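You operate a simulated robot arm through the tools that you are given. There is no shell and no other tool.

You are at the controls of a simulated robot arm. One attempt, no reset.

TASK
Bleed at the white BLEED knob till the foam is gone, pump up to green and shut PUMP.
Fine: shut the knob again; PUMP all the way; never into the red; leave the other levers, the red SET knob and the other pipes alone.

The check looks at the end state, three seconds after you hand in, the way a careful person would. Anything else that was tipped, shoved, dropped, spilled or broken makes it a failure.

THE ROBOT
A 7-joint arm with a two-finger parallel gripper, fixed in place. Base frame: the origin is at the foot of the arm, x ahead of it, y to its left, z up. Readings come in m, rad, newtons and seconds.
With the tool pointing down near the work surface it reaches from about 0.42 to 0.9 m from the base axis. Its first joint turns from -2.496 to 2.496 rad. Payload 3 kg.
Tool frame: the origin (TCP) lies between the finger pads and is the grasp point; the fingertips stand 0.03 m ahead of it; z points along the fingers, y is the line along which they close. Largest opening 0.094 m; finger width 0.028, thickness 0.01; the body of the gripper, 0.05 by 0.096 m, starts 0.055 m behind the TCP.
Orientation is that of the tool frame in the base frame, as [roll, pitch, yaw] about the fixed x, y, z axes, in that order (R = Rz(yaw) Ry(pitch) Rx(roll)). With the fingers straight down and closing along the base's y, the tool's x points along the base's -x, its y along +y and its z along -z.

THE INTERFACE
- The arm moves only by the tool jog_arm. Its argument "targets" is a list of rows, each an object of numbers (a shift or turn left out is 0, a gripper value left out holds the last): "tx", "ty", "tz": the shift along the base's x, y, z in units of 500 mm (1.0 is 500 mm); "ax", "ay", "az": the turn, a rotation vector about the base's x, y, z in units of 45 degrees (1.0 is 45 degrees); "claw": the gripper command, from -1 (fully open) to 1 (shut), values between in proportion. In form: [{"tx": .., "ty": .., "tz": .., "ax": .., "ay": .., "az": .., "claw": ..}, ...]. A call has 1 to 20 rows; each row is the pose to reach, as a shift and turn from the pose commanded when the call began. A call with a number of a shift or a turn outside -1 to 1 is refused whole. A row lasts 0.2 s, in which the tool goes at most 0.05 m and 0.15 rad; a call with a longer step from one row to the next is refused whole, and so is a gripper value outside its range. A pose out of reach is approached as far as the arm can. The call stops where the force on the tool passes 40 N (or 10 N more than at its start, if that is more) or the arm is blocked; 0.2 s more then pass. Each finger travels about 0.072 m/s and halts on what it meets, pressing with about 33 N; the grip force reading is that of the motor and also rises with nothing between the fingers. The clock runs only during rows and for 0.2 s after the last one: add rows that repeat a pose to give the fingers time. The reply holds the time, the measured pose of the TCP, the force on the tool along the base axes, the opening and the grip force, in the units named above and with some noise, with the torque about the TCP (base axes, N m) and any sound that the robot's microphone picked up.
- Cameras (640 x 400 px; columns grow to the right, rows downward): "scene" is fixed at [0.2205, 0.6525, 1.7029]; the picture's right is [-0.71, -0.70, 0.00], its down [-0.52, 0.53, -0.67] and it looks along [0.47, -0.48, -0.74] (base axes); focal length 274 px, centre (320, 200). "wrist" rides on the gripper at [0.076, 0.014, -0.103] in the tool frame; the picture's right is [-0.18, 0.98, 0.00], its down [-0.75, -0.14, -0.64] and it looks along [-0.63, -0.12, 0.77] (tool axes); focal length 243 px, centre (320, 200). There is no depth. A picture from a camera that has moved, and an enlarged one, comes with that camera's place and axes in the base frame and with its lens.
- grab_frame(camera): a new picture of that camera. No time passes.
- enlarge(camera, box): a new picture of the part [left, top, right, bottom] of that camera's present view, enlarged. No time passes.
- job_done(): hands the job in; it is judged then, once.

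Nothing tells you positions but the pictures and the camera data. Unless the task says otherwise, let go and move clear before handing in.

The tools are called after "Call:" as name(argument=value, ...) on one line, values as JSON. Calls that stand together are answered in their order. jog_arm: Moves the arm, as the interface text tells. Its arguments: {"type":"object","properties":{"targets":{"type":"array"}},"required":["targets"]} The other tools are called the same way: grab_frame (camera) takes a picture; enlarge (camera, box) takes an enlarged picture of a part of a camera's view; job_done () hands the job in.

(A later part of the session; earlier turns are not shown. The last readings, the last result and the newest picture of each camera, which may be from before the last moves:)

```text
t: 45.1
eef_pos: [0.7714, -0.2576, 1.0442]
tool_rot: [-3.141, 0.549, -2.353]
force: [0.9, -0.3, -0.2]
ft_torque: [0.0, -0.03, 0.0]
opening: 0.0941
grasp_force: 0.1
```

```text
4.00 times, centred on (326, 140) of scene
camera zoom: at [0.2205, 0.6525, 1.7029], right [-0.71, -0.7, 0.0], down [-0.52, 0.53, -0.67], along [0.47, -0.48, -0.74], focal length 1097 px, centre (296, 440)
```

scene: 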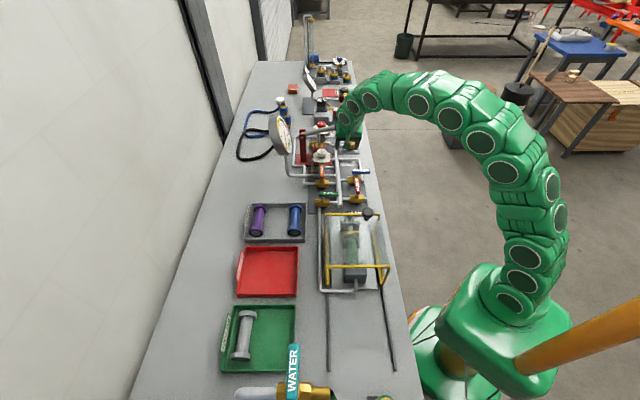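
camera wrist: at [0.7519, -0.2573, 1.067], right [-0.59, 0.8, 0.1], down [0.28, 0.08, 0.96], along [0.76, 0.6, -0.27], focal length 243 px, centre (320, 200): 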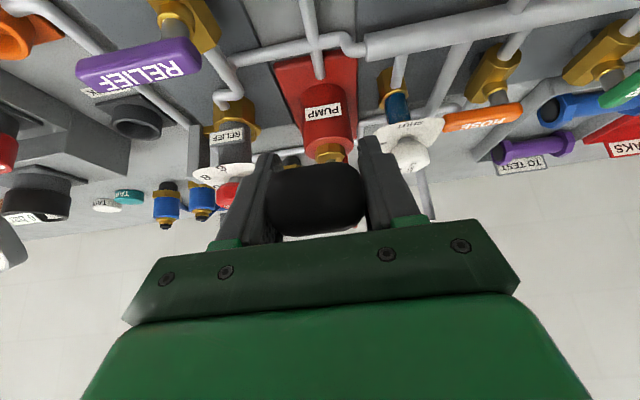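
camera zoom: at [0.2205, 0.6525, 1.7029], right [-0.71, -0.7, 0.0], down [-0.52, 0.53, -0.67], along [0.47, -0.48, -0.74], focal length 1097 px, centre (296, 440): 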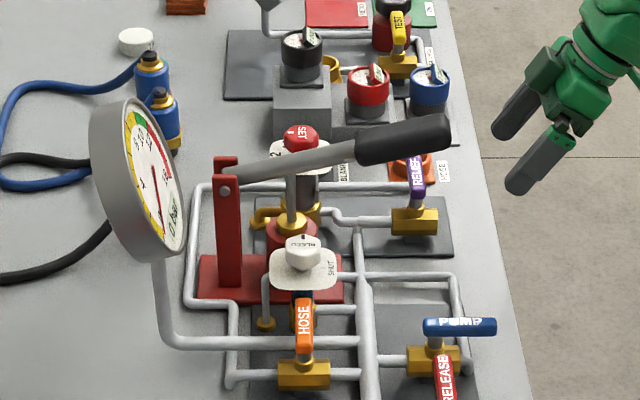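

The handle is back at rest. Now back to the knob: sideways clear of the handle, then forward above it with the 20° tilt and part-closed fingers.

Call:
jog_arm(targets=[{"tx": -0.06, "ty": 0.06, "ax": -0.05, "ay": 0.05, "claw": -0.4}, {"tx": -0.1146, "ty": 0.1146, "tz": -0.02, "ax": -0.1, "ay": 0.1, "claw": -0.4}, {"tx": -0.05, "ty": 0.18, "tz": -0.0384, "ax": -0.15, "ay": 0.15, "claw": -0.4}, {"tx": 0.015, "ty": 0.245, "tz": -0.0384, "ax": -0.1838, "ay": 0.1838, "claw": -0.4}, {"tx": 0.08, "ty": 0.31, "tz": -0.0384, "ax": -0.1838, "ay": 0.1838, "claw": -0.4}, {"tx": 0.145, "ty": 0.375, "tz": -0.0384, "ax": -0.1838, "ay": 0.1838, "claw": -0.4}, {"tx": 0.2121, "ty": 0.4413, "tz": -0.0384, "ax": -0.1838, "ay": 0.1838, "claw": -0.4}, {"tx": 0.2121, "ty": 0.4413, "tz": -0.0384, "ax": -0.1838, "ay": 0.1838, "claw": -0.4}])

Call:
grab_frame(camera="wrist")

```text
t: 46.9
eef_pos: [0.8791, -0.0361, 1.0253]
tool_rot: [-3.142, 0.343, -2.352]
force: [0.1, -0.6, -1.1]
ft_torque: [0.0, -0.01, 0.01]
opening: 0.066
grasp_force: 0.0
```

```text
taken
camera wrist: at [0.7932, -0.1008, 1.0965], right [-0.58, 0.81, 0.06], down [0.45, 0.25, 0.86], along [0.68, 0.52, -0.51], focal length 243 px, centre (320, 200)
```

wrist: 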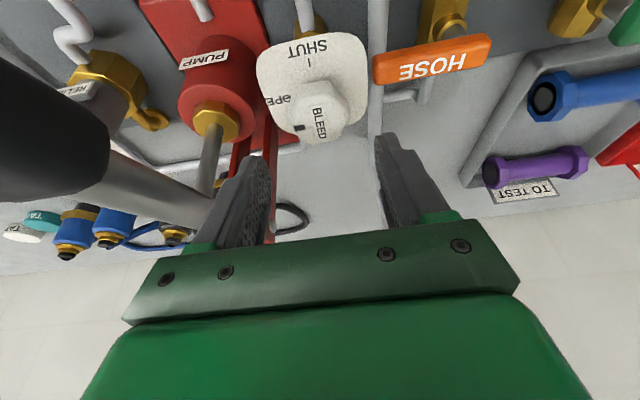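

Aligned over the knob. I'll trim 2 mm, descend and close.

Call:
jog_arm(targets=[{"tx": -0.0036, "ty": -0.0014, "tz": -0.03}, {"tx": -0.0036, "ty": -0.0014, "tz": -0.06}, {"tx": -0.0036, "ty": -0.0014, "tz": -0.09}, {"tx": -0.0036, "ty": -0.0014, "tz": -0.09}, {"tx": -0.0036, "ty": -0.0014, "tz": -0.09, "claw": 1}, {"tx": -0.0036, "ty": -0.0014, "tz": -0.09, "claw": 1}, {"tx": -0.0036, "ty": -0.0014, "tz": -0.09, "claw": 1}])

Call:
grab_frame(camera="wrist")

```text
t: 48.5
eef_pos: [0.8756, -0.0368, 0.979]
tool_rot: [3.139, 0.344, -2.351]
force: [-19.8, 14.2, 1.3]
ft_torque: [0.38, 0.5, 0.17]
opening: 0.0393
grasp_force: 44.9
```

```text
taken
camera wrist: at [0.7915, -0.1009, 1.051], right [-0.58, 0.81, 0.06], down [0.45, 0.25, 0.86], along [0.68, 0.52, -0.51], focal length 243 px, centre (320, 200)
```

wrist: 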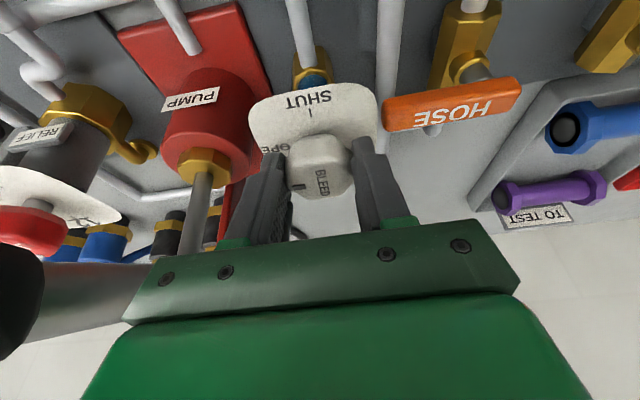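

Good grip with only a small side load. Now I'll turn clockwise 45° toward SHUT about the knob's axis.

Call:
jog_arm(targets=[{"tx": -0.001, "ty": 0.001}, {"tx": -0.002, "ty": 0.0021, "az": -0.17}, {"tx": -0.0027, "ty": 0.0033, "az": -0.34}, {"tx": -0.0033, "ty": 0.0046, "az": -0.51}, {"tx": -0.0038, "ty": 0.006, "az": -0.68}, {"tx": -0.0041, "ty": 0.0074, "az": -0.85}, {"tx": -0.0042, "ty": 0.0086, "az": -1.0}])

```text
t: 50.1
eef_pos: [0.8757, -0.0322, 0.9789]
tool_rot: [-3.141, 0.344, -3.137]
force: [-6.0, 18.2, -9.9]
ft_torque: [0.22, -0.06, 0.11]
opening: 0.0392
grasp_force: 45.1
```

Call:
jog_arm(targets=[{"tx": 0.0, "ty": 0.001}, {"tx": 0.0001, "ty": 0.0024, "az": -0.17}, {"tx": 0.0004, "ty": 0.0039, "az": -0.34}, {"tx": 0.0009, "ty": 0.0052, "az": -0.51}, {"tx": 0.0015, "ty": 0.0065, "az": -0.68}, {"tx": 0.0023, "ty": 0.0077, "az": -0.85}, {"tx": 0.0032, "ty": 0.0086, "az": -1.0}])

Call:
grab_frame(camera="wrist")

```text
t: 51.7
eef_pos: [0.8771, -0.0283, 0.9791]
tool_rot: [3.141, 0.344, 2.359]
force: [-11.1, 3.3, -14.5]
ft_torque: [0.57, 0.28, 0.48]
opening: 0.0393
grasp_force: 44.7
```

```text
taken
camera wrist: at [0.8113, 0.0566, 1.0511], right [0.82, 0.57, 0.06], down [0.25, -0.45, 0.86], along [0.52, -0.69, -0.51], focal length 243 px, centre (320, 200)
```

wrist: 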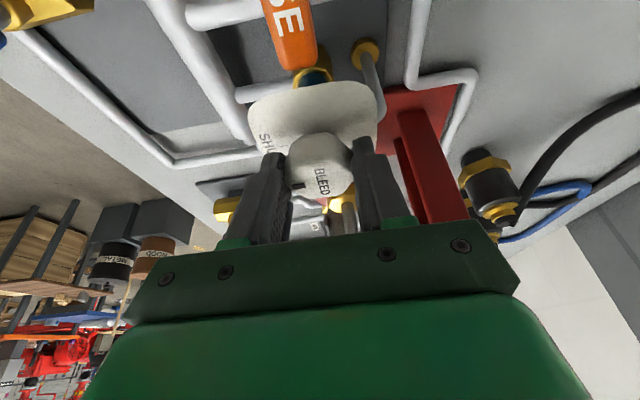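

The grip is back at its original angle with the stop torque rising. I'll press 2-3° further to seat it shut, then release and lift.

Call:
jog_arm(targets=[{"az": -0.03}, {"az": -0.06}, {"az": -0.06}])

```text
t: 52.5
eef_pos: [0.8771, -0.0284, 0.9801]
tool_rot: [3.141, 0.345, 2.313]
force: [8.2, -7.1, -16.8]
ft_torque: [-0.42, -0.23, 0.46]
opening: 0.0391
grasp_force: 44.7
```

Call:
jog_arm(targets=[{"claw": -0.4}, {"claw": -0.4}, {"claw": -0.4}, {"tz": 0.04, "claw": -0.4}, {"tz": 0.09, "claw": -0.4}])

Call:
grab_frame(camera="wrist")

Call:
enlarge(camera="wrist", box=[240, 40, 380, 160])

Call:
enlarge(camera="scene", box=[304, 140, 344, 172])

```text
t: 53.7
eef_pos: [0.8776, -0.0279, 1.0248]
tool_rot: [3.141, 0.344, 2.314]
force: [1.4, -0.6, -0.1]
ft_torque: [0.0, 0.0, 0.0]
opening: 0.0658
grasp_force: 0.0
```

```text
taken
camera wrist: at [0.8152, 0.0603, 1.0963], right [0.84, 0.54, 0.06], down [0.23, -0.46, 0.86], along [0.49, -0.71, -0.51], focal length 243 px, centre (320, 200)
```

wrist: 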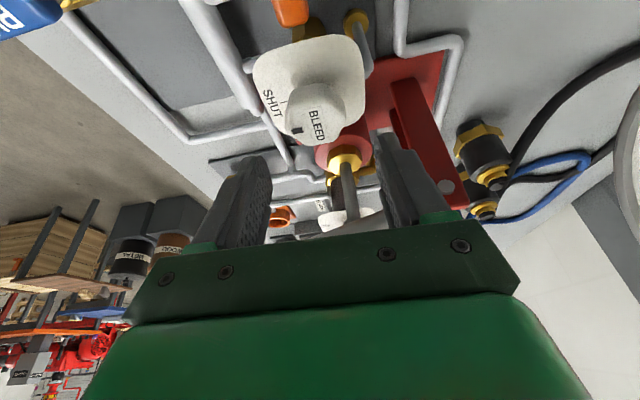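

```text
3.33 times, centred on (310, 100) of wrist
camera zoom: at [0.8152, 0.0603, 1.0963], right [0.84, 0.54, 0.06], down [0.23, -0.46, 0.86], along [0.49, -0.71, -0.51], focal length 809 px, centre (353, 533)
```

zoom: 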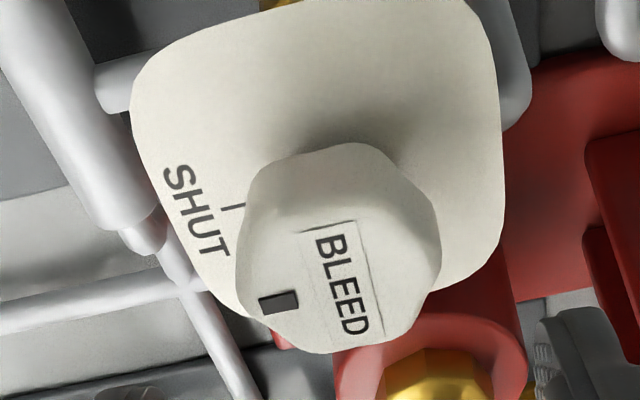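

```text
12.50 times, centred on (324, 156) of scene
camera zoom: at [0.2205, 0.6525, 1.7029], right [-0.71, -0.7, 0.0], down [-0.52, 0.53, -0.67], along [0.47, -0.48, -0.74], focal length 3428 px, centre (270, 750)
```

zoom: 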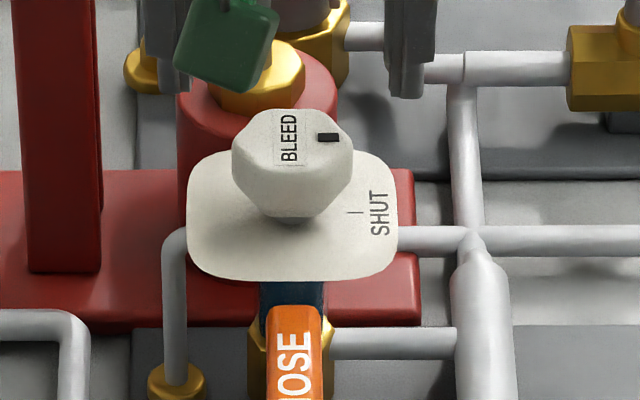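

BLEED is back at SHUT, exactly as at the start. Now I'll back off and rotate again for the pump handle.

Call:
jog_arm(targets=[{"tx": -0.065, "ty": -0.065}, {"tx": -0.13, "ty": -0.13}, {"tx": -0.195, "ty": -0.195, "tz": 0.02}, {"tx": -0.26, "ty": -0.26, "tz": 0.04, "az": 0.1}, {"tx": -0.32, "ty": -0.32, "tz": 0.04, "az": 0.27}, {"tx": -0.32, "ty": -0.32, "tz": 0.04, "az": 0.44}, {"tx": -0.32, "ty": -0.32, "tz": 0.04, "az": 0.61}, {"tx": -0.32, "ty": -0.32, "tz": 0.04, "az": 0.78}, {"tx": -0.32, "ty": -0.32, "tz": 0.04, "az": 0.95}, {"tx": -0.32, "ty": -0.32, "tz": 0.04, "az": 1.0}])

Call:
jog_arm(targets=[{"az": 0.17, "claw": -1}, {"az": 0.34, "claw": -1}, {"az": 0.51, "claw": -1}, {"az": 0.68, "claw": -1}, {"az": 0.85, "claw": -1}, {"az": 1.0, "claw": -1}])

Call:
jog_arm(targets=[{"az": 0.055, "tx": 0.06, "ty": -0.06}, {"az": 0.055, "tx": 0.123, "ty": -0.123}, {"az": 0.055, "tx": 0.123, "ty": -0.123}])

Call:
enlarge(camera="scene", box=[262, 90, 390, 190])

Call:
grab_frame(camera="wrist")

```text
t: 55.9
eef_pos: [0.7162, -0.1867, 1.0452]
tool_rot: [-3.141, 0.342, 3.102]
force: [0.1, 0.6, 0.1]
ft_torque: [0.0, 0.05, 0.01]
opening: 0.0659
grasp_force: 0.0
```

```text
t: 57.3
eef_pos: [0.7168, -0.1875, 1.0434]
tool_rot: [3.14, 0.341, -2.397]
force: [-0.2, -0.3, 0.0]
ft_torque: [-0.01, 0.0, -0.04]
opening: 0.0941
grasp_force: 0.1
```

```text
t: 58.1
eef_pos: [0.7789, -0.2513, 1.043]
tool_rot: [3.141, 0.344, -2.354]
force: [-0.3, 0.3, 0.2]
ft_torque: [-0.01, 0.02, -0.01]
opening: 0.094
grasp_force: 0.0
```

```text
4.00 times, centred on (326, 140) of scene
camera zoom: at [0.2205, 0.6525, 1.7029], right [-0.71, -0.7, 0.0], down [-0.52, 0.53, -0.67], along [0.47, -0.48, -0.74], focal length 1097 px, centre (296, 440)
```

zoom: 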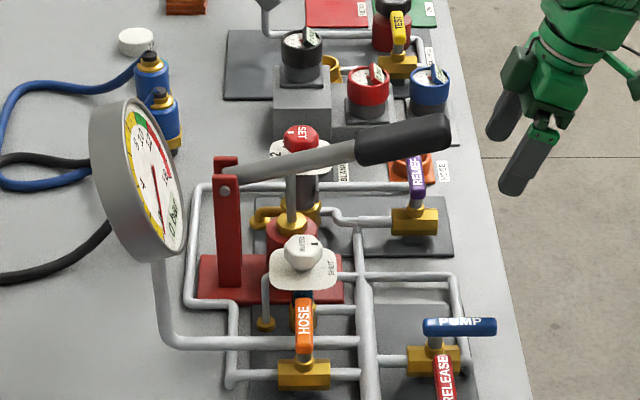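

```text
taken
camera wrist: at [0.693, -0.3155, 1.1156], right [-0.57, 0.82, 0.06], down [0.45, 0.25, 0.86], along [0.69, 0.52, -0.51], focal length 243 px, centre (320, 200)
```

wrist: 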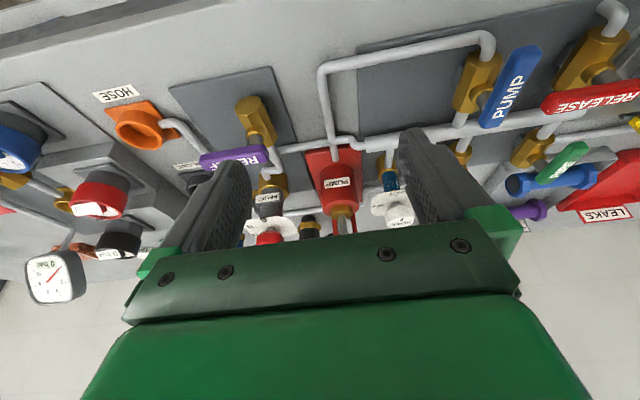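

Lined up with the handle again. I'll tilt to 30°, slide forward and grip.

Call:
jog_arm(targets=[{"tx": 0.04, "ty": 0.041, "ax": 0.08, "ay": -0.08}, {"tx": 0.09, "ty": 0.092, "ax": 0.157, "ay": -0.157}, {"tx": 0.1414, "ty": 0.1454, "tz": 0.001, "ax": 0.157, "ay": -0.157}, {"tx": 0.1414, "ty": 0.1454, "tz": 0.001, "ax": 0.157, "ay": -0.157}, {"tx": 0.1414, "ty": 0.1454, "tz": 0.001, "ax": 0.157, "ay": -0.157, "claw": 1}, {"tx": 0.1414, "ty": 0.1454, "tz": 0.001, "ax": 0.157, "ay": -0.157, "claw": 1}, {"tx": 0.1414, "ty": 0.1454, "tz": 0.001, "ax": 0.157, "ay": -0.157, "claw": 1}, {"tx": 0.1414, "ty": 0.1454, "tz": 0.001, "ax": 0.157, "ay": -0.157, "claw": 1}])

Call:
enlarge(camera="scene", box=[262, 110, 310, 150])

```text
t: 59.6
eef_pos: [0.8504, -0.1798, 1.0464]
tool_rot: [-3.134, 0.522, -2.356]
force: [9.4, -3.1, -4.2]
ft_torque: [0.39, 0.55, 0.63]
opening: 0.0463
grasp_force: 32.5
stopped in row 7: the force on the tool passed its limit at 48 N (the readings are from after the stop); the commanded pose is now the measured one
```

```text
10.00 times, centred on (286, 130) of scene
camera zoom: at [0.2205, 0.6525, 1.7029], right [-0.71, -0.7, 0.0], down [-0.52, 0.53, -0.67], along [0.47, -0.48, -0.74], focal length 2742 px, centre (660, 900)
```

zoom: 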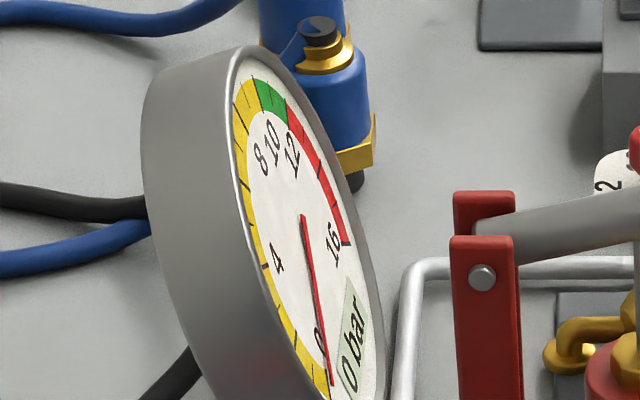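

Gripped; the green band runs from about 10 to 12 bar. I'll do a half down-stroke first and read the gauge.

Call:
jog_arm(targets=[{"claw": 1.0}, {"tx": -0.0031, "ty": -0.0031, "tz": -0.0226, "ax": 0.0482, "ay": -0.0482, "claw": 1.0}, {"tx": -0.0053, "ty": -0.0053, "tz": -0.045, "ax": 0.0953, "ay": -0.0953, "claw": 1.0}, {"tx": -0.0067, "ty": -0.0067, "tz": -0.0674, "ax": 0.1424, "ay": -0.1424, "claw": 1.0}, {"tx": -0.0073, "ty": -0.0073, "tz": -0.0898, "ax": 0.1896, "ay": -0.1896, "claw": 1.0}])

Call:
enlarge(camera="scene", box=[262, 110, 310, 150])

```text
t: 60.8
eef_pos: [0.8473, -0.1824, 1.0009]
tool_rot: [-3.134, 0.731, -2.356]
force: [34.7, -7.0, 1.8]
ft_torque: [0.61, 0.8, 1.09]
opening: 0.0463
grasp_force: 45.1
```

```text
10.00 times, centred on (286, 130) of scene
camera zoom: at [0.2205, 0.6525, 1.7029], right [-0.71, -0.7, 0.0], down [-0.52, 0.53, -0.67], along [0.47, -0.48, -0.74], focal length 2742 px, centre (660, 900)
```

zoom: 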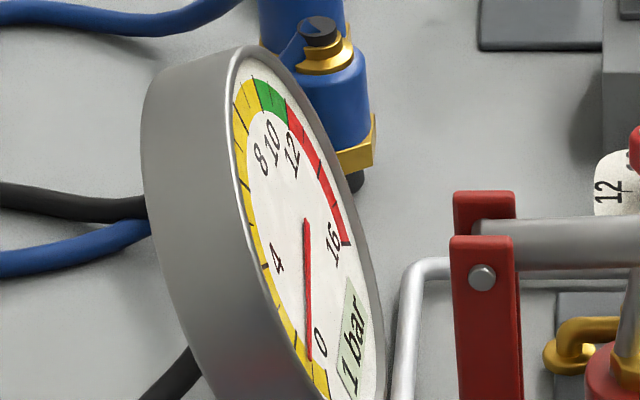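

Half a stroke gave 1 bar, so about 2 bar per full stroke. I'll finish this stroke with a small side-load correction.

Call:
jog_arm(targets=[{"tx": 0.0026, "ty": -0.0002}, {"tx": 0.0029, "ty": 0.0001, "tz": -0.0226, "ax": 0.0471, "ay": -0.0471}, {"tx": 0.004, "ty": 0.0012, "tz": -0.045, "ax": 0.0942, "ay": -0.0942}, {"tx": 0.0059, "ty": 0.0031, "tz": -0.0674, "ax": 0.1414, "ay": -0.1414}, {"tx": 0.0067, "ty": 0.0039, "tz": -0.0745, "ax": 0.157, "ay": -0.157}])

Call:
enlarge(camera="scene", box=[262, 110, 358, 180])

```text
t: 62.0
eef_pos: [0.8495, -0.1801, 0.9646]
tool_rot: [-3.138, 0.905, -2.356]
force: [-14.1, -8.4, 0.6]
ft_torque: [0.28, 0.53, 0.56]
opening: 0.0465
grasp_force: 45.3
```

```text
5.71 times, centred on (310, 145) of scene
camera zoom: at [0.2205, 0.6525, 1.7029], right [-0.71, -0.7, 0.0], down [-0.52, 0.53, -0.67], along [0.47, -0.48, -0.74], focal length 1567 px, centre (377, 514)
```

zoom: 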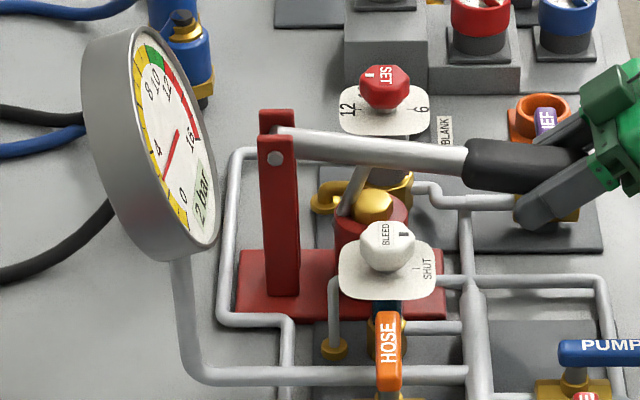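

A full stroke gives 2 bar, and BLEED is still shut. I'll do the next up-and-down cycle.

Call:
jog_arm(targets=[{"tx": -0.001, "ty": -0.001, "tz": 0.0088, "ax": -0.019, "ay": 0.019}, {"tx": -0.0029, "ty": -0.0029, "tz": 0.0312, "ax": -0.0662, "ay": 0.0662}, {"tx": -0.004, "ty": -0.004, "tz": 0.0536, "ax": -0.1133, "ay": 0.1133}, {"tx": -0.0043, "ty": -0.0043, "tz": 0.0762, "ax": -0.1604, "ay": 0.1604}, {"tx": -0.0037, "ty": -0.0037, "tz": 0.0986, "ax": -0.2076, "ay": 0.2076}, {"tx": -0.0023, "ty": -0.0023, "tz": 0.121, "ax": -0.2547, "ay": 0.2547}, {"tx": -0.0001, "ty": -0.0001, "tz": 0.1434, "ax": -0.3018, "ay": 0.3018}, {"tx": -0.0023, "ty": -0.0023, "tz": 0.121, "ax": -0.2547, "ay": 0.2547}, {"tx": -0.0037, "ty": -0.0037, "tz": 0.0986, "ax": -0.2076, "ay": 0.2076}, {"tx": -0.0043, "ty": -0.0043, "tz": 0.0762, "ax": -0.1604, "ay": 0.1604}, {"tx": -0.004, "ty": -0.004, "tz": 0.0536, "ax": -0.1133, "ay": 0.1133}, {"tx": -0.0029, "ty": -0.0029, "tz": 0.0312, "ax": -0.0662, "ay": 0.0662}, {"tx": -0.001, "ty": -0.001, "tz": 0.0088, "ax": -0.019, "ay": 0.019}, {"tx": 0, "ty": 0, "tz": 0, "ax": 0, "ay": 0}])

Call:
enlarge(camera="scene", box=[262, 110, 358, 180])

```text
t: 63.5
eef_pos: [0.8482, -0.1815, 1.0267]
tool_rot: [-3.136, 0.616, -2.354]
force: [-20.1, 3.4, 5.5]
ft_torque: [0.32, -0.1, 0.42]
opening: 0.0462
grasp_force: 45.2
stopped in row 7: the force on the tool passed its limit at 46 N (the readings are from after the stop); the commanded pose is now the measured one
```

```text
5.71 times, centred on (310, 145) of scene
camera zoom: at [0.2205, 0.6525, 1.7029], right [-0.71, -0.7, 0.0], down [-0.52, 0.53, -0.67], along [0.47, -0.48, -0.74], focal length 1567 px, centre (377, 514)
```

zoom: 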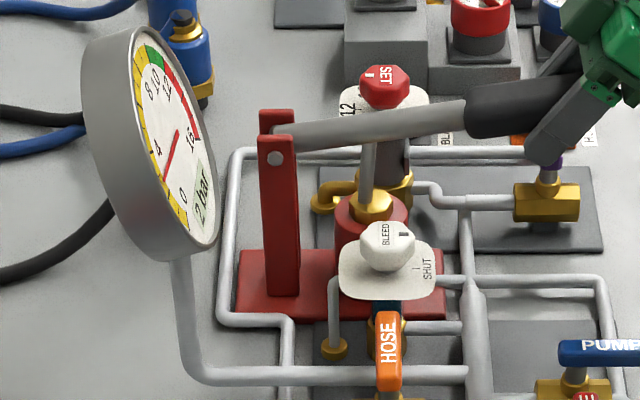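

It stopped just short of the top on arc mismatch; 2 bar is holding. Now down from here with the path trimmed.

Call:
jog_arm(targets=[{"tx": -0.0032, "ty": -0.0017, "tz": -0.0224, "ax": 0.0471, "ay": -0.0471}, {"tx": -0.0041, "ty": -0.0026, "tz": -0.0449, "ax": 0.0942, "ay": -0.0942}, {"tx": -0.004, "ty": -0.0027, "tz": -0.0674, "ax": 0.1414, "ay": -0.1414}, {"tx": -0.003, "ty": -0.0019, "tz": -0.0899, "ax": 0.1885, "ay": -0.1885}, {"tx": -0.0013, "ty": -0.0003, "tz": -0.1123, "ax": 0.2356, "ay": -0.2356}, {"tx": 0.0, "ty": 0.0009, "tz": -0.1245, "ax": 0.26, "ay": -0.26}])

Call:
enlarge(camera="scene", box=[262, 110, 358, 180])

```text
t: 64.9
eef_pos: [0.8495, -0.1798, 0.9648]
tool_rot: [-3.134, 0.906, -2.352]
force: [11.9, 8.8, 10.6]
ft_torque: [0.95, -0.25, 0.58]
opening: 0.0463
grasp_force: 45.0
```

```text
5.71 times, centred on (310, 145) of scene
camera zoom: at [0.2205, 0.6525, 1.7029], right [-0.71, -0.7, 0.0], down [-0.52, 0.53, -0.67], along [0.47, -0.48, -0.74], focal length 1567 px, centre (377, 514)
```

zoom: 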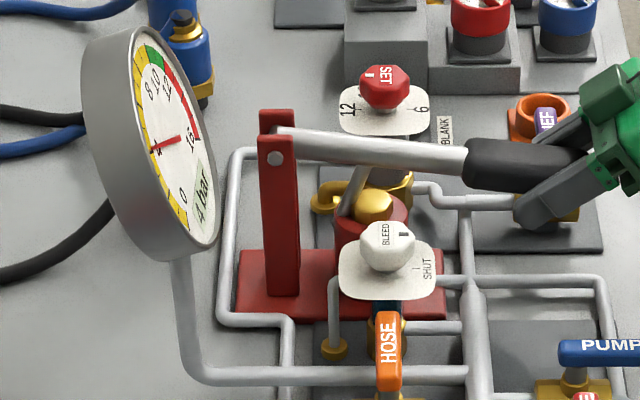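

4 bar. Running another full cycle along that matched path.

Call:
jog_arm(targets=[{"tx": -0.0013, "ty": -0.0012, "tz": 0.0122, "ax": -0.0244, "ay": 0.0244}, {"tx": -0.003, "ty": -0.0028, "tz": 0.0346, "ax": -0.0715, "ay": 0.0715}, {"tx": -0.004, "ty": -0.0036, "tz": 0.0571, "ax": -0.1186, "ay": 0.1186}, {"tx": -0.0041, "ty": -0.0035, "tz": 0.0796, "ax": -0.1658, "ay": 0.1658}, {"tx": -0.0032, "ty": -0.0026, "tz": 0.1021, "ax": -0.2129, "ay": 0.2129}, {"tx": -0.0018, "ty": -0.0012, "tz": 0.1245, "ax": -0.26, "ay": 0.26}, {"tx": -0.0032, "ty": -0.0026, "tz": 0.1021, "ax": -0.2129, "ay": 0.2129}, {"tx": -0.0041, "ty": -0.0035, "tz": 0.0796, "ax": -0.1658, "ay": 0.1658}, {"tx": -0.004, "ty": -0.0036, "tz": 0.0571, "ax": -0.1186, "ay": 0.1186}, {"tx": -0.003, "ty": -0.0028, "tz": 0.0346, "ax": -0.0715, "ay": 0.0715}, {"tx": -0.0013, "ty": -0.0012, "tz": 0.0122, "ax": -0.0244, "ay": 0.0244}, {"tx": 0, "ty": 0, "tz": 0, "ax": 0, "ay": 0}])

Call:
enlarge(camera="scene", box=[262, 110, 358, 180])

```text
t: 67.5
eef_pos: [0.849, -0.181, 0.9631]
tool_rot: [-3.134, 0.906, -2.355]
force: [13.8, -4.0, 9.7]
ft_torque: [0.96, -0.12, 0.64]
opening: 0.0464
grasp_force: 44.4
```

```text
5.71 times, centred on (310, 145) of scene
camera zoom: at [0.2205, 0.6525, 1.7029], right [-0.71, -0.7, 0.0], down [-0.52, 0.53, -0.67], along [0.47, -0.48, -0.74], focal length 1567 px, centre (377, 514)
```

zoom: 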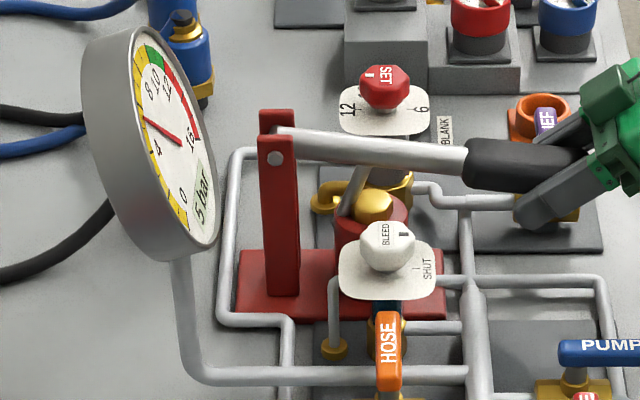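

About 5.5 bar, with steady forces. Repeating the same cycle.

Call:
jog_arm(targets=[{"tx": -0.0013, "ty": -0.0012, "tz": 0.0122, "ax": -0.0244, "ay": 0.0244}, {"tx": -0.003, "ty": -0.0028, "tz": 0.0346, "ax": -0.0715, "ay": 0.0715}, {"tx": -0.004, "ty": -0.0036, "tz": 0.0571, "ax": -0.1186, "ay": 0.1186}, {"tx": -0.0041, "ty": -0.0035, "tz": 0.0796, "ax": -0.1658, "ay": 0.1658}, {"tx": -0.0032, "ty": -0.0026, "tz": 0.1021, "ax": -0.2129, "ay": 0.2129}, {"tx": -0.0018, "ty": -0.0012, "tz": 0.1245, "ax": -0.26, "ay": 0.26}, {"tx": -0.0032, "ty": -0.0026, "tz": 0.1021, "ax": -0.2129, "ay": 0.2129}, {"tx": -0.0041, "ty": -0.0035, "tz": 0.0796, "ax": -0.1658, "ay": 0.1658}, {"tx": -0.004, "ty": -0.0036, "tz": 0.0571, "ax": -0.1186, "ay": 0.1186}, {"tx": -0.003, "ty": -0.0028, "tz": 0.0346, "ax": -0.0715, "ay": 0.0715}, {"tx": -0.0013, "ty": -0.0012, "tz": 0.0122, "ax": -0.0244, "ay": 0.0244}, {"tx": 0, "ty": 0, "tz": 0, "ax": 0, "ay": 0}])

Call:
enlarge(camera="scene", box=[262, 110, 358, 180])

```text
t: 70.1
eef_pos: [0.8482, -0.1806, 0.9641]
tool_rot: [-3.137, 0.905, -2.356]
force: [-7.7, -1.8, 8.1]
ft_torque: [1.15, -0.48, 0.32]
opening: 0.0462
grasp_force: 44.9
```

```text
5.71 times, centred on (310, 145) of scene
camera zoom: at [0.2205, 0.6525, 1.7029], right [-0.71, -0.7, 0.0], down [-0.52, 0.53, -0.67], along [0.47, -0.48, -0.74], focal length 1567 px, centre (377, 514)
```

zoom: 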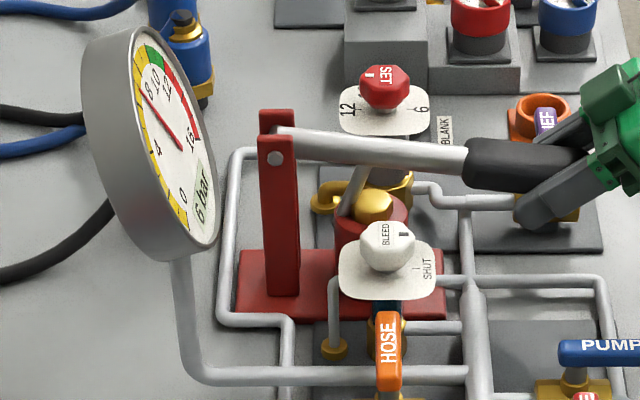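

Call:
enlarge(camera="scene", box=[270, 110, 302, 150])

Call:
jog_arm(targets=[{"tx": -0.0013, "ty": -0.0012, "tz": 0.0122, "ax": -0.0244, "ay": 0.0244}, {"tx": -0.003, "ty": -0.0028, "tz": 0.0346, "ax": -0.0715, "ay": 0.0715}, {"tx": -0.004, "ty": -0.0036, "tz": 0.0571, "ax": -0.1186, "ay": 0.1186}, {"tx": -0.0041, "ty": -0.0035, "tz": 0.0796, "ax": -0.1658, "ay": 0.1658}, {"tx": -0.0032, "ty": -0.0026, "tz": 0.1021, "ax": -0.2129, "ay": 0.2129}, {"tx": -0.0018, "ty": -0.0012, "tz": 0.1245, "ax": -0.26, "ay": 0.26}, {"tx": -0.0032, "ty": -0.0026, "tz": 0.1021, "ax": -0.2129, "ay": 0.2129}, {"tx": -0.0041, "ty": -0.0035, "tz": 0.0796, "ax": -0.1658, "ay": 0.1658}, {"tx": -0.004, "ty": -0.0036, "tz": 0.0571, "ax": -0.1186, "ay": 0.1186}, {"tx": -0.003, "ty": -0.0028, "tz": 0.0346, "ax": -0.0715, "ay": 0.0715}, {"tx": -0.0013, "ty": -0.0012, "tz": 0.0122, "ax": -0.0244, "ay": 0.0244}, {"tx": 0, "ty": 0, "tz": 0, "ax": 0, "ay": 0}])

Call:
enlarge(camera="scene", box=[270, 110, 302, 150])

Call:
enlarge(camera="scene", box=[262, 110, 358, 180])

```text
10.00 times, centred on (286, 130) of scene
camera zoom: at [0.2205, 0.6525, 1.7029], right [-0.71, -0.7, 0.0], down [-0.52, 0.53, -0.67], along [0.47, -0.48, -0.74], focal length 2742 px, centre (660, 900)
```

zoom: 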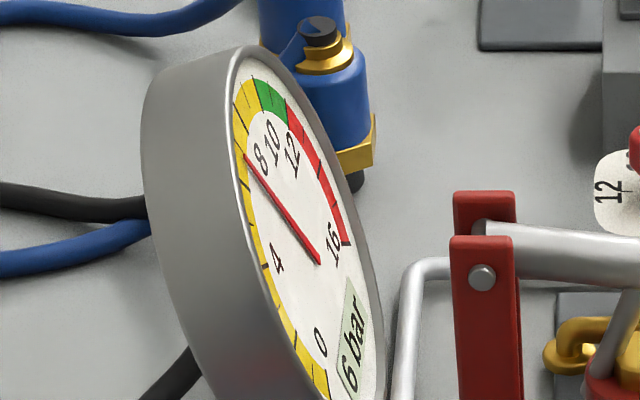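

```text
t: 72.7
eef_pos: [0.8494, -0.1805, 0.9638]
tool_rot: [-3.136, 0.906, -2.356]
force: [-6.9, -9.4, 7.0]
ft_torque: [1.13, -0.45, 0.54]
opening: 0.0462
grasp_force: 44.9
```

```text
10.00 times, centred on (286, 130) of scene
camera zoom: at [0.2205, 0.6525, 1.7029], right [-0.71, -0.7, 0.0], down [-0.52, 0.53, -0.67], along [0.47, -0.48, -0.74], focal length 2742 px, centre (660, 900)
```

zoom: 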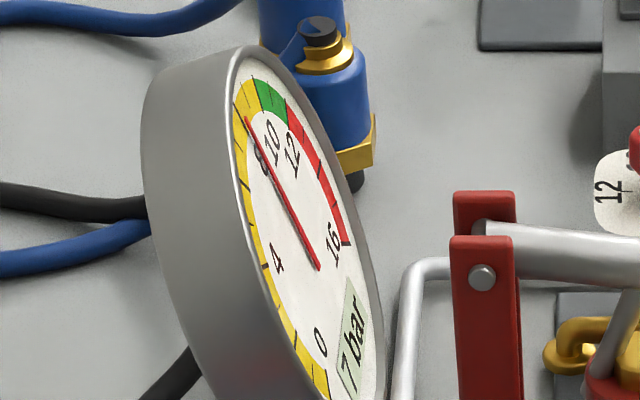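

```text
5.71 times, centred on (310, 145) of scene
camera zoom: at [0.2205, 0.6525, 1.7029], right [-0.71, -0.7, 0.0], down [-0.52, 0.53, -0.67], along [0.47, -0.48, -0.74], focal length 1567 px, centre (377, 514)
```

zoom: 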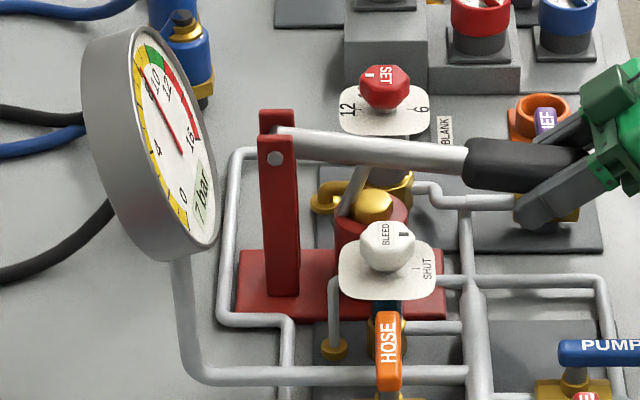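

About 7-8 bar now. Another cycle, then I'll read carefully.

Call:
jog_arm(targets=[{"tx": -0.0013, "ty": -0.0012, "tz": 0.0122, "ax": -0.0244, "ay": 0.0244}, {"tx": -0.003, "ty": -0.0028, "tz": 0.0346, "ax": -0.0715, "ay": 0.0715}, {"tx": -0.004, "ty": -0.0036, "tz": 0.0571, "ax": -0.1186, "ay": 0.1186}, {"tx": -0.0041, "ty": -0.0035, "tz": 0.0796, "ax": -0.1658, "ay": 0.1658}, {"tx": -0.0032, "ty": -0.0026, "tz": 0.1021, "ax": -0.2129, "ay": 0.2129}, {"tx": -0.0018, "ty": -0.0012, "tz": 0.1245, "ax": -0.26, "ay": 0.26}, {"tx": -0.0032, "ty": -0.0026, "tz": 0.1021, "ax": -0.2129, "ay": 0.2129}, {"tx": -0.0041, "ty": -0.0035, "tz": 0.0796, "ax": -0.1658, "ay": 0.1658}, {"tx": -0.004, "ty": -0.0036, "tz": 0.0571, "ax": -0.1186, "ay": 0.1186}, {"tx": -0.003, "ty": -0.0028, "tz": 0.0346, "ax": -0.0715, "ay": 0.0715}, {"tx": -0.0013, "ty": -0.0012, "tz": 0.0122, "ax": -0.0244, "ay": 0.0244}, {"tx": 0, "ty": 0, "tz": 0, "ax": 0, "ay": 0}])

Call:
enlarge(camera="scene", box=[270, 110, 302, 150])

```text
t: 75.3
eef_pos: [0.8484, -0.1797, 0.9632]
tool_rot: [-3.136, 0.906, -2.355]
force: [1.4, -12.2, 6.9]
ft_torque: [1.14, -0.31, 0.54]
opening: 0.0465
grasp_force: 45.3
```

```text
10.00 times, centred on (286, 130) of scene
camera zoom: at [0.2205, 0.6525, 1.7029], right [-0.71, -0.7, 0.0], down [-0.52, 0.53, -0.67], along [0.47, -0.48, -0.74], focal length 2742 px, centre (660, 900)
```

zoom: 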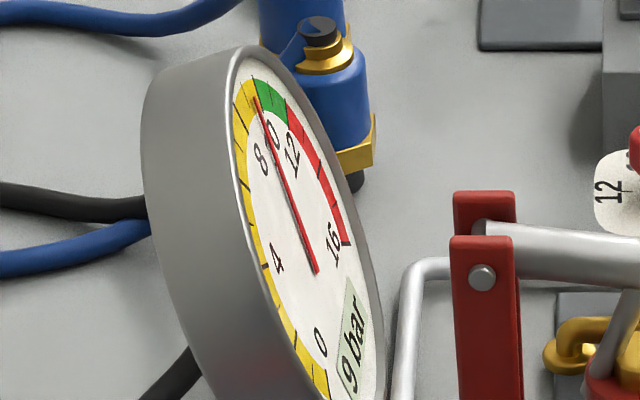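

9 bar, just at the lower edge of green. One more cycle should land inside it.

Call:
jog_arm(targets=[{"tx": -0.0013, "ty": -0.0012, "tz": 0.0122, "ax": -0.0244, "ay": 0.0244}, {"tx": -0.003, "ty": -0.0028, "tz": 0.0346, "ax": -0.0715, "ay": 0.0715}, {"tx": -0.004, "ty": -0.0036, "tz": 0.0571, "ax": -0.1186, "ay": 0.1186}, {"tx": -0.0041, "ty": -0.0035, "tz": 0.0796, "ax": -0.1658, "ay": 0.1658}, {"tx": -0.0032, "ty": -0.0026, "tz": 0.1021, "ax": -0.2129, "ay": 0.2129}, {"tx": -0.0018, "ty": -0.0012, "tz": 0.1245, "ax": -0.26, "ay": 0.26}, {"tx": -0.0032, "ty": -0.0026, "tz": 0.1021, "ax": -0.2129, "ay": 0.2129}, {"tx": -0.0041, "ty": -0.0035, "tz": 0.0796, "ax": -0.1658, "ay": 0.1658}, {"tx": -0.004, "ty": -0.0036, "tz": 0.0571, "ax": -0.1186, "ay": 0.1186}, {"tx": -0.003, "ty": -0.0028, "tz": 0.0346, "ax": -0.0715, "ay": 0.0715}, {"tx": -0.0013, "ty": -0.0012, "tz": 0.0122, "ax": -0.0244, "ay": 0.0244}, {"tx": 0, "ty": 0, "tz": 0, "ax": 0, "ay": 0}])

Call:
enlarge(camera="scene", box=[270, 110, 302, 150])

Call:
enlarge(camera="scene", box=[276, 112, 296, 128])

```text
t: 77.9
eef_pos: [0.8486, -0.1807, 0.9635]
tool_rot: [-3.137, 0.905, -2.354]
force: [-1.2, 2.5, 9.1]
ft_torque: [1.15, -0.45, 0.33]
opening: 0.046
grasp_force: 44.8
```

```text
10.00 times, centred on (286, 130) of scene
camera zoom: at [0.2205, 0.6525, 1.7029], right [-0.71, -0.7, 0.0], down [-0.52, 0.53, -0.67], along [0.47, -0.48, -0.74], focal length 2742 px, centre (660, 900)
```

zoom: 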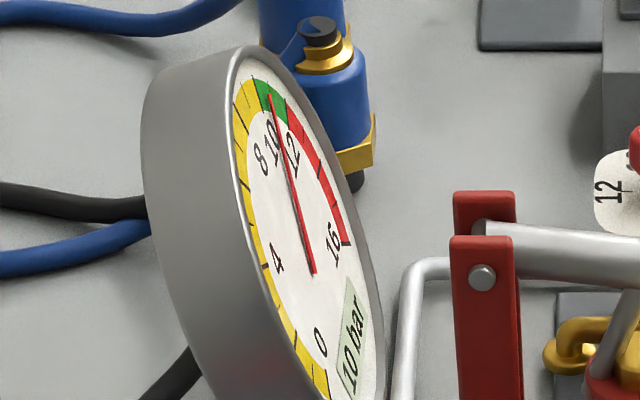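

```text
16.00 times, centred on (286, 120) of scene
camera zoom: at [0.2205, 0.6525, 1.7029], right [-0.71, -0.7, 0.0], down [-0.52, 0.53, -0.67], along [0.47, -0.48, -0.74], focal length 4387 px, centre (864, 1480)
```

zoom: 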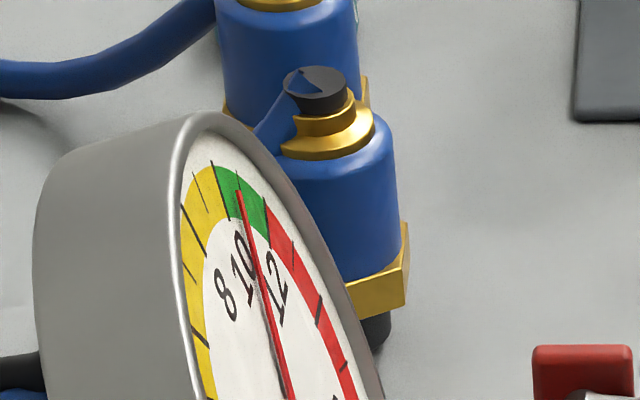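

10 bar, inside green near its lower part. I'll add a short half-stroke to bring it toward mid-green for margin.

Call:
jog_arm(targets=[{"tx": -0.0013, "ty": -0.0012, "tz": 0.0122, "ax": -0.0244, "ay": 0.0244}, {"tx": -0.003, "ty": -0.0028, "tz": 0.0346, "ax": -0.0715, "ay": 0.0715}, {"tx": -0.004, "ty": -0.0036, "tz": 0.0571, "ax": -0.1186, "ay": 0.1186}, {"tx": -0.003, "ty": -0.0028, "tz": 0.0346, "ax": -0.0715, "ay": 0.0715}, {"tx": -0.0013, "ty": -0.0012, "tz": 0.0122, "ax": -0.0244, "ay": 0.0244}, {"tx": 0, "ty": 0, "tz": 0, "ax": 0, "ay": 0}])

Call:
enlarge(camera="scene", box=[270, 110, 302, 150])

Call:
enlarge(camera="scene", box=[276, 112, 296, 128])

```text
t: 79.3
eef_pos: [0.8482, -0.1799, 0.9642]
tool_rot: [-3.134, 0.905, -2.355]
force: [-1.4, 2.8, 9.4]
ft_torque: [1.24, -0.41, 0.44]
opening: 0.0463
grasp_force: 45.2
```

```text
10.00 times, centred on (286, 130) of scene
camera zoom: at [0.2205, 0.6525, 1.7029], right [-0.71, -0.7, 0.0], down [-0.52, 0.53, -0.67], along [0.47, -0.48, -0.74], focal length 2742 px, centre (660, 900)
```

zoom: 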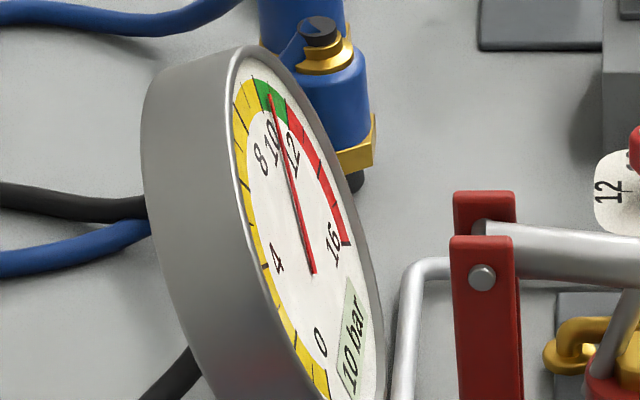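

```text
16.00 times, centred on (286, 120) of scene
camera zoom: at [0.2205, 0.6525, 1.7029], right [-0.71, -0.7, 0.0], down [-0.52, 0.53, -0.67], along [0.47, -0.48, -0.74], focal length 4387 px, centre (864, 1480)
```

zoom: 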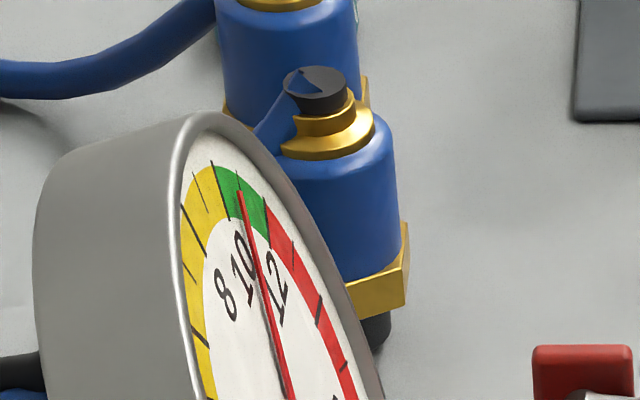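

It barely moved, so there's lost motion in short strokes. I'll do a slightly longer one for margin in the green.

Call:
jog_arm(targets=[{"tx": -0.0013, "ty": -0.0012, "tz": 0.0122, "ax": -0.0244, "ay": 0.0244}, {"tx": -0.003, "ty": -0.0028, "tz": 0.0346, "ax": -0.0715, "ay": 0.0715}, {"tx": -0.004, "ty": -0.0036, "tz": 0.0571, "ax": -0.1186, "ay": 0.1186}, {"tx": -0.0041, "ty": -0.0035, "tz": 0.0796, "ax": -0.1658, "ay": 0.1658}, {"tx": -0.004, "ty": -0.0036, "tz": 0.0571, "ax": -0.1186, "ay": 0.1186}, {"tx": -0.003, "ty": -0.0028, "tz": 0.0346, "ax": -0.0715, "ay": 0.0715}, {"tx": -0.0013, "ty": -0.0012, "tz": 0.0122, "ax": -0.0244, "ay": 0.0244}, {"tx": 0, "ty": 0, "tz": 0, "ax": 0, "ay": 0}])

Call:
enlarge(camera="scene", box=[270, 110, 302, 150])

Call:
enlarge(camera="scene", box=[276, 112, 296, 128])

```text
t: 81.1
eef_pos: [0.849, -0.1818, 0.9628]
tool_rot: [-3.134, 0.905, -2.354]
force: [-20.9, 0.6, 6.8]
ft_torque: [0.97, -0.45, 0.32]
opening: 0.0462
grasp_force: 44.9
```

```text
10.00 times, centred on (286, 130) of scene
camera zoom: at [0.2205, 0.6525, 1.7029], right [-0.71, -0.7, 0.0], down [-0.52, 0.53, -0.67], along [0.47, -0.48, -0.74], focal length 2742 px, centre (660, 900)
```

zoom: 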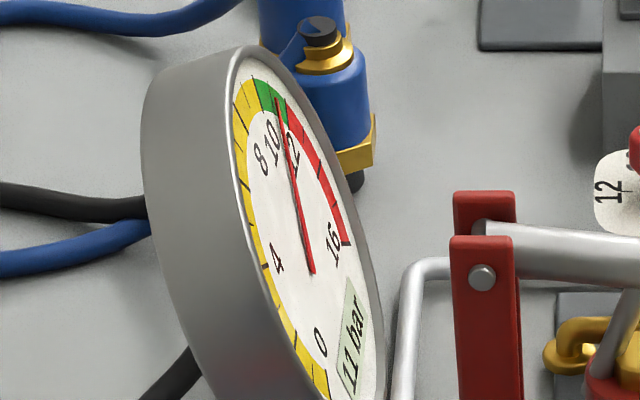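

```text
16.00 times, centred on (286, 120) of scene
camera zoom: at [0.2205, 0.6525, 1.7029], right [-0.71, -0.7, 0.0], down [-0.52, 0.53, -0.67], along [0.47, -0.48, -0.74], focal length 4387 px, centre (864, 1480)
```

zoom: 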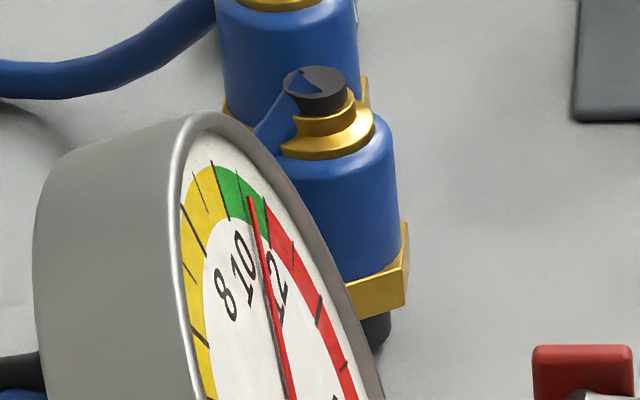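

11 bar, mid-green. Now I'll follow the handle up (no delivery), release it at the top and back away without pressing it.

Call:
jog_arm(targets=[{"tx": -0.0013, "ty": -0.0012, "tz": 0.0122, "ax": -0.0244, "ay": 0.0244}, {"tx": -0.003, "ty": -0.0028, "tz": 0.0346, "ax": -0.0715, "ay": 0.0715}, {"tx": -0.004, "ty": -0.0036, "tz": 0.0571, "ax": -0.1186, "ay": 0.1186}, {"tx": -0.0041, "ty": -0.0035, "tz": 0.0796, "ax": -0.1658, "ay": 0.1658}, {"tx": -0.0032, "ty": -0.0026, "tz": 0.1021, "ax": -0.2129, "ay": 0.2129}, {"tx": -0.0018, "ty": -0.0012, "tz": 0.1245, "ax": -0.26, "ay": 0.26}, {"tx": -0.0018, "ty": -0.0012, "tz": 0.1245, "ax": -0.26, "ay": 0.26, "claw": -1}, {"tx": -0.0018, "ty": -0.0012, "tz": 0.1245, "ax": -0.26, "ay": 0.26, "claw": -1}, {"tx": -0.0018, "ty": -0.0012, "tz": 0.145, "ax": -0.28, "ay": 0.28, "claw": -1}, {"tx": -0.0018, "ty": -0.0012, "tz": 0.164, "ax": -0.31, "ay": 0.31, "claw": -1}, {"tx": -0.0518, "ty": -0.0512, "tz": 0.164, "ax": -0.31, "ay": 0.31, "claw": -1}, {"tx": -0.1018, "ty": -0.1012, "tz": 0.164, "ax": -0.31, "ay": 0.31, "claw": -1}, {"tx": -0.1518, "ty": -0.1512, "tz": 0.164, "ax": -0.31, "ay": 0.31, "claw": -1}])

Call:
enlarge(camera="scene", box=[262, 90, 390, 190])

Call:
enlarge(camera="scene", box=[270, 110, 302, 150])

```text
t: 83.9
eef_pos: [0.771, -0.2561, 1.045]
tool_rot: [-3.137, 0.56, -2.354]
force: [0.5, 1.1, 1.0]
ft_torque: [-0.01, -0.01, -0.01]
opening: 0.094
grasp_force: 0.0
```

```text
4.00 times, centred on (326, 140) of scene
camera zoom: at [0.2205, 0.6525, 1.7029], right [-0.71, -0.7, 0.0], down [-0.52, 0.53, -0.67], along [0.47, -0.48, -0.74], focal length 1097 px, centre (296, 440)
```

zoom: 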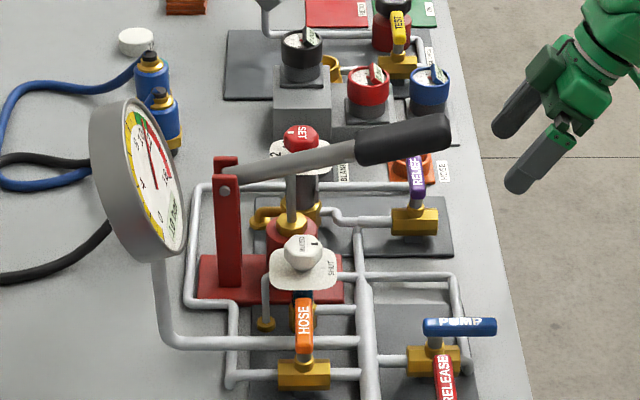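

```text
10.00 times, centred on (286, 130) of scene
camera zoom: at [0.2205, 0.6525, 1.7029], right [-0.71, -0.7, 0.0], down [-0.52, 0.53, -0.67], along [0.47, -0.48, -0.74], focal length 2742 px, centre (660, 900)
```

zoom: 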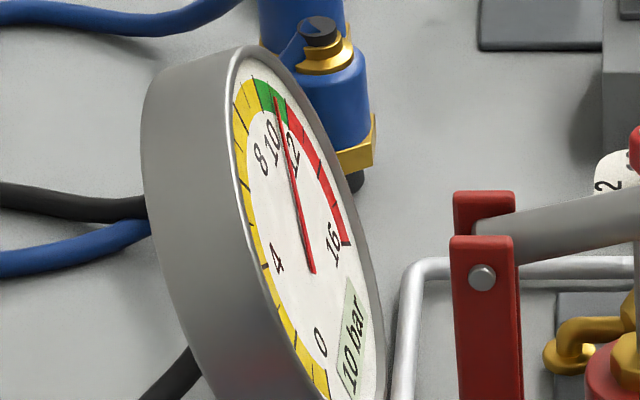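

The reading eased to about 10.8, so the pump is slowly leaking back and PUMP needs shutting soon. I'll straighten the tool, close the fingers, and bring them down beside the PUMP lever on the side away from the pump.

Call:
jog_arm(targets=[{"tx": -0.0636, "ty": 0.0636, "tz": -0.02, "ax": -0.126, "ay": 0.126, "claw": 1}, {"tx": -0.1273, "ty": 0.1273, "tz": -0.04, "ax": -0.252, "ay": 0.252, "claw": 1}, {"tx": -0.1909, "ty": 0.1909, "tz": -0.06, "ax": -0.378, "ay": 0.378, "claw": 1}, {"tx": -0.2263, "ty": 0.2828, "tz": -0.08, "ax": -0.503, "ay": 0.503, "claw": 1}, {"tx": -0.2083, "ty": 0.3469, "tz": -0.09, "ax": -0.503, "ay": 0.503, "claw": 1}, {"tx": -0.2083, "ty": 0.3469, "tz": -0.15, "ax": -0.503, "ay": 0.503, "claw": 1}])

Call:
grab_frame(camera="wrist")

Call:
enlarge(camera="scene", box=[310, 130, 406, 210])

Call:
enlarge(camera="scene", box=[270, 110, 302, 150])

```text
refused: row 4 steps farther than a row can; nothing moved
```

```text
taken
camera wrist: at [0.677, -0.3299, 1.0933], right [-0.58, 0.81, 0.09], down [0.31, 0.11, 0.94], along [0.75, 0.58, -0.31], focal length 243 px, centre (320, 200)
```

wrist: 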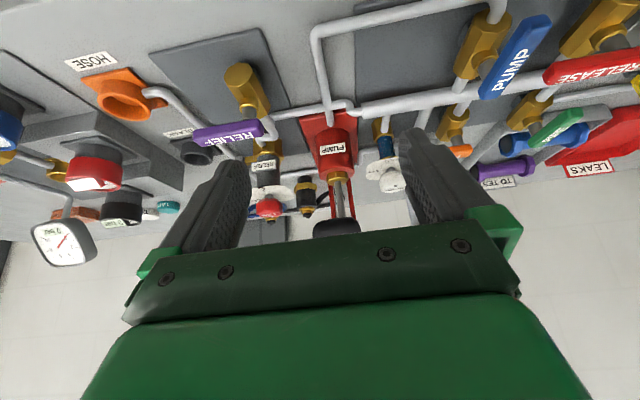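

```text
5.00 times, centred on (358, 170) of scene
camera zoom: at [0.2205, 0.6525, 1.7029], right [-0.71, -0.7, 0.0], down [-0.52, 0.53, -0.67], along [0.47, -0.48, -0.74], focal length 1371 px, centre (130, 350)
```

zoom: 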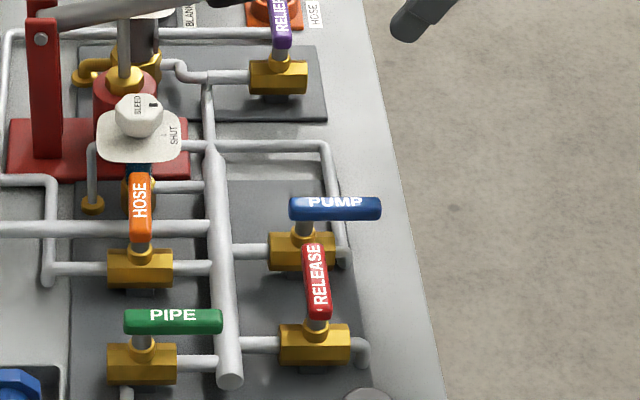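

```text
10.00 times, centred on (286, 130) of scene
camera zoom: at [0.2205, 0.6525, 1.7029], right [-0.71, -0.7, 0.0], down [-0.52, 0.53, -0.67], along [0.47, -0.48, -0.74], focal length 2742 px, centre (660, 900)
```

zoom: 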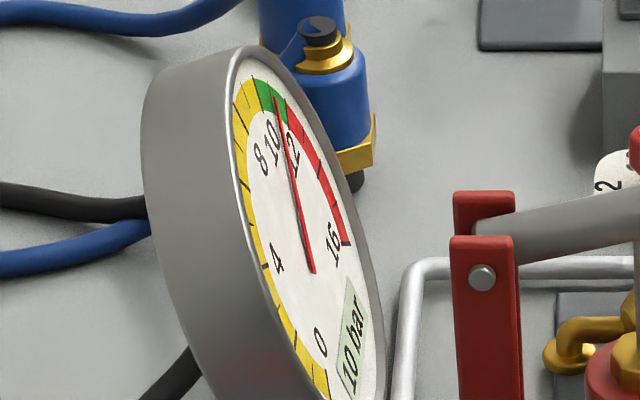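

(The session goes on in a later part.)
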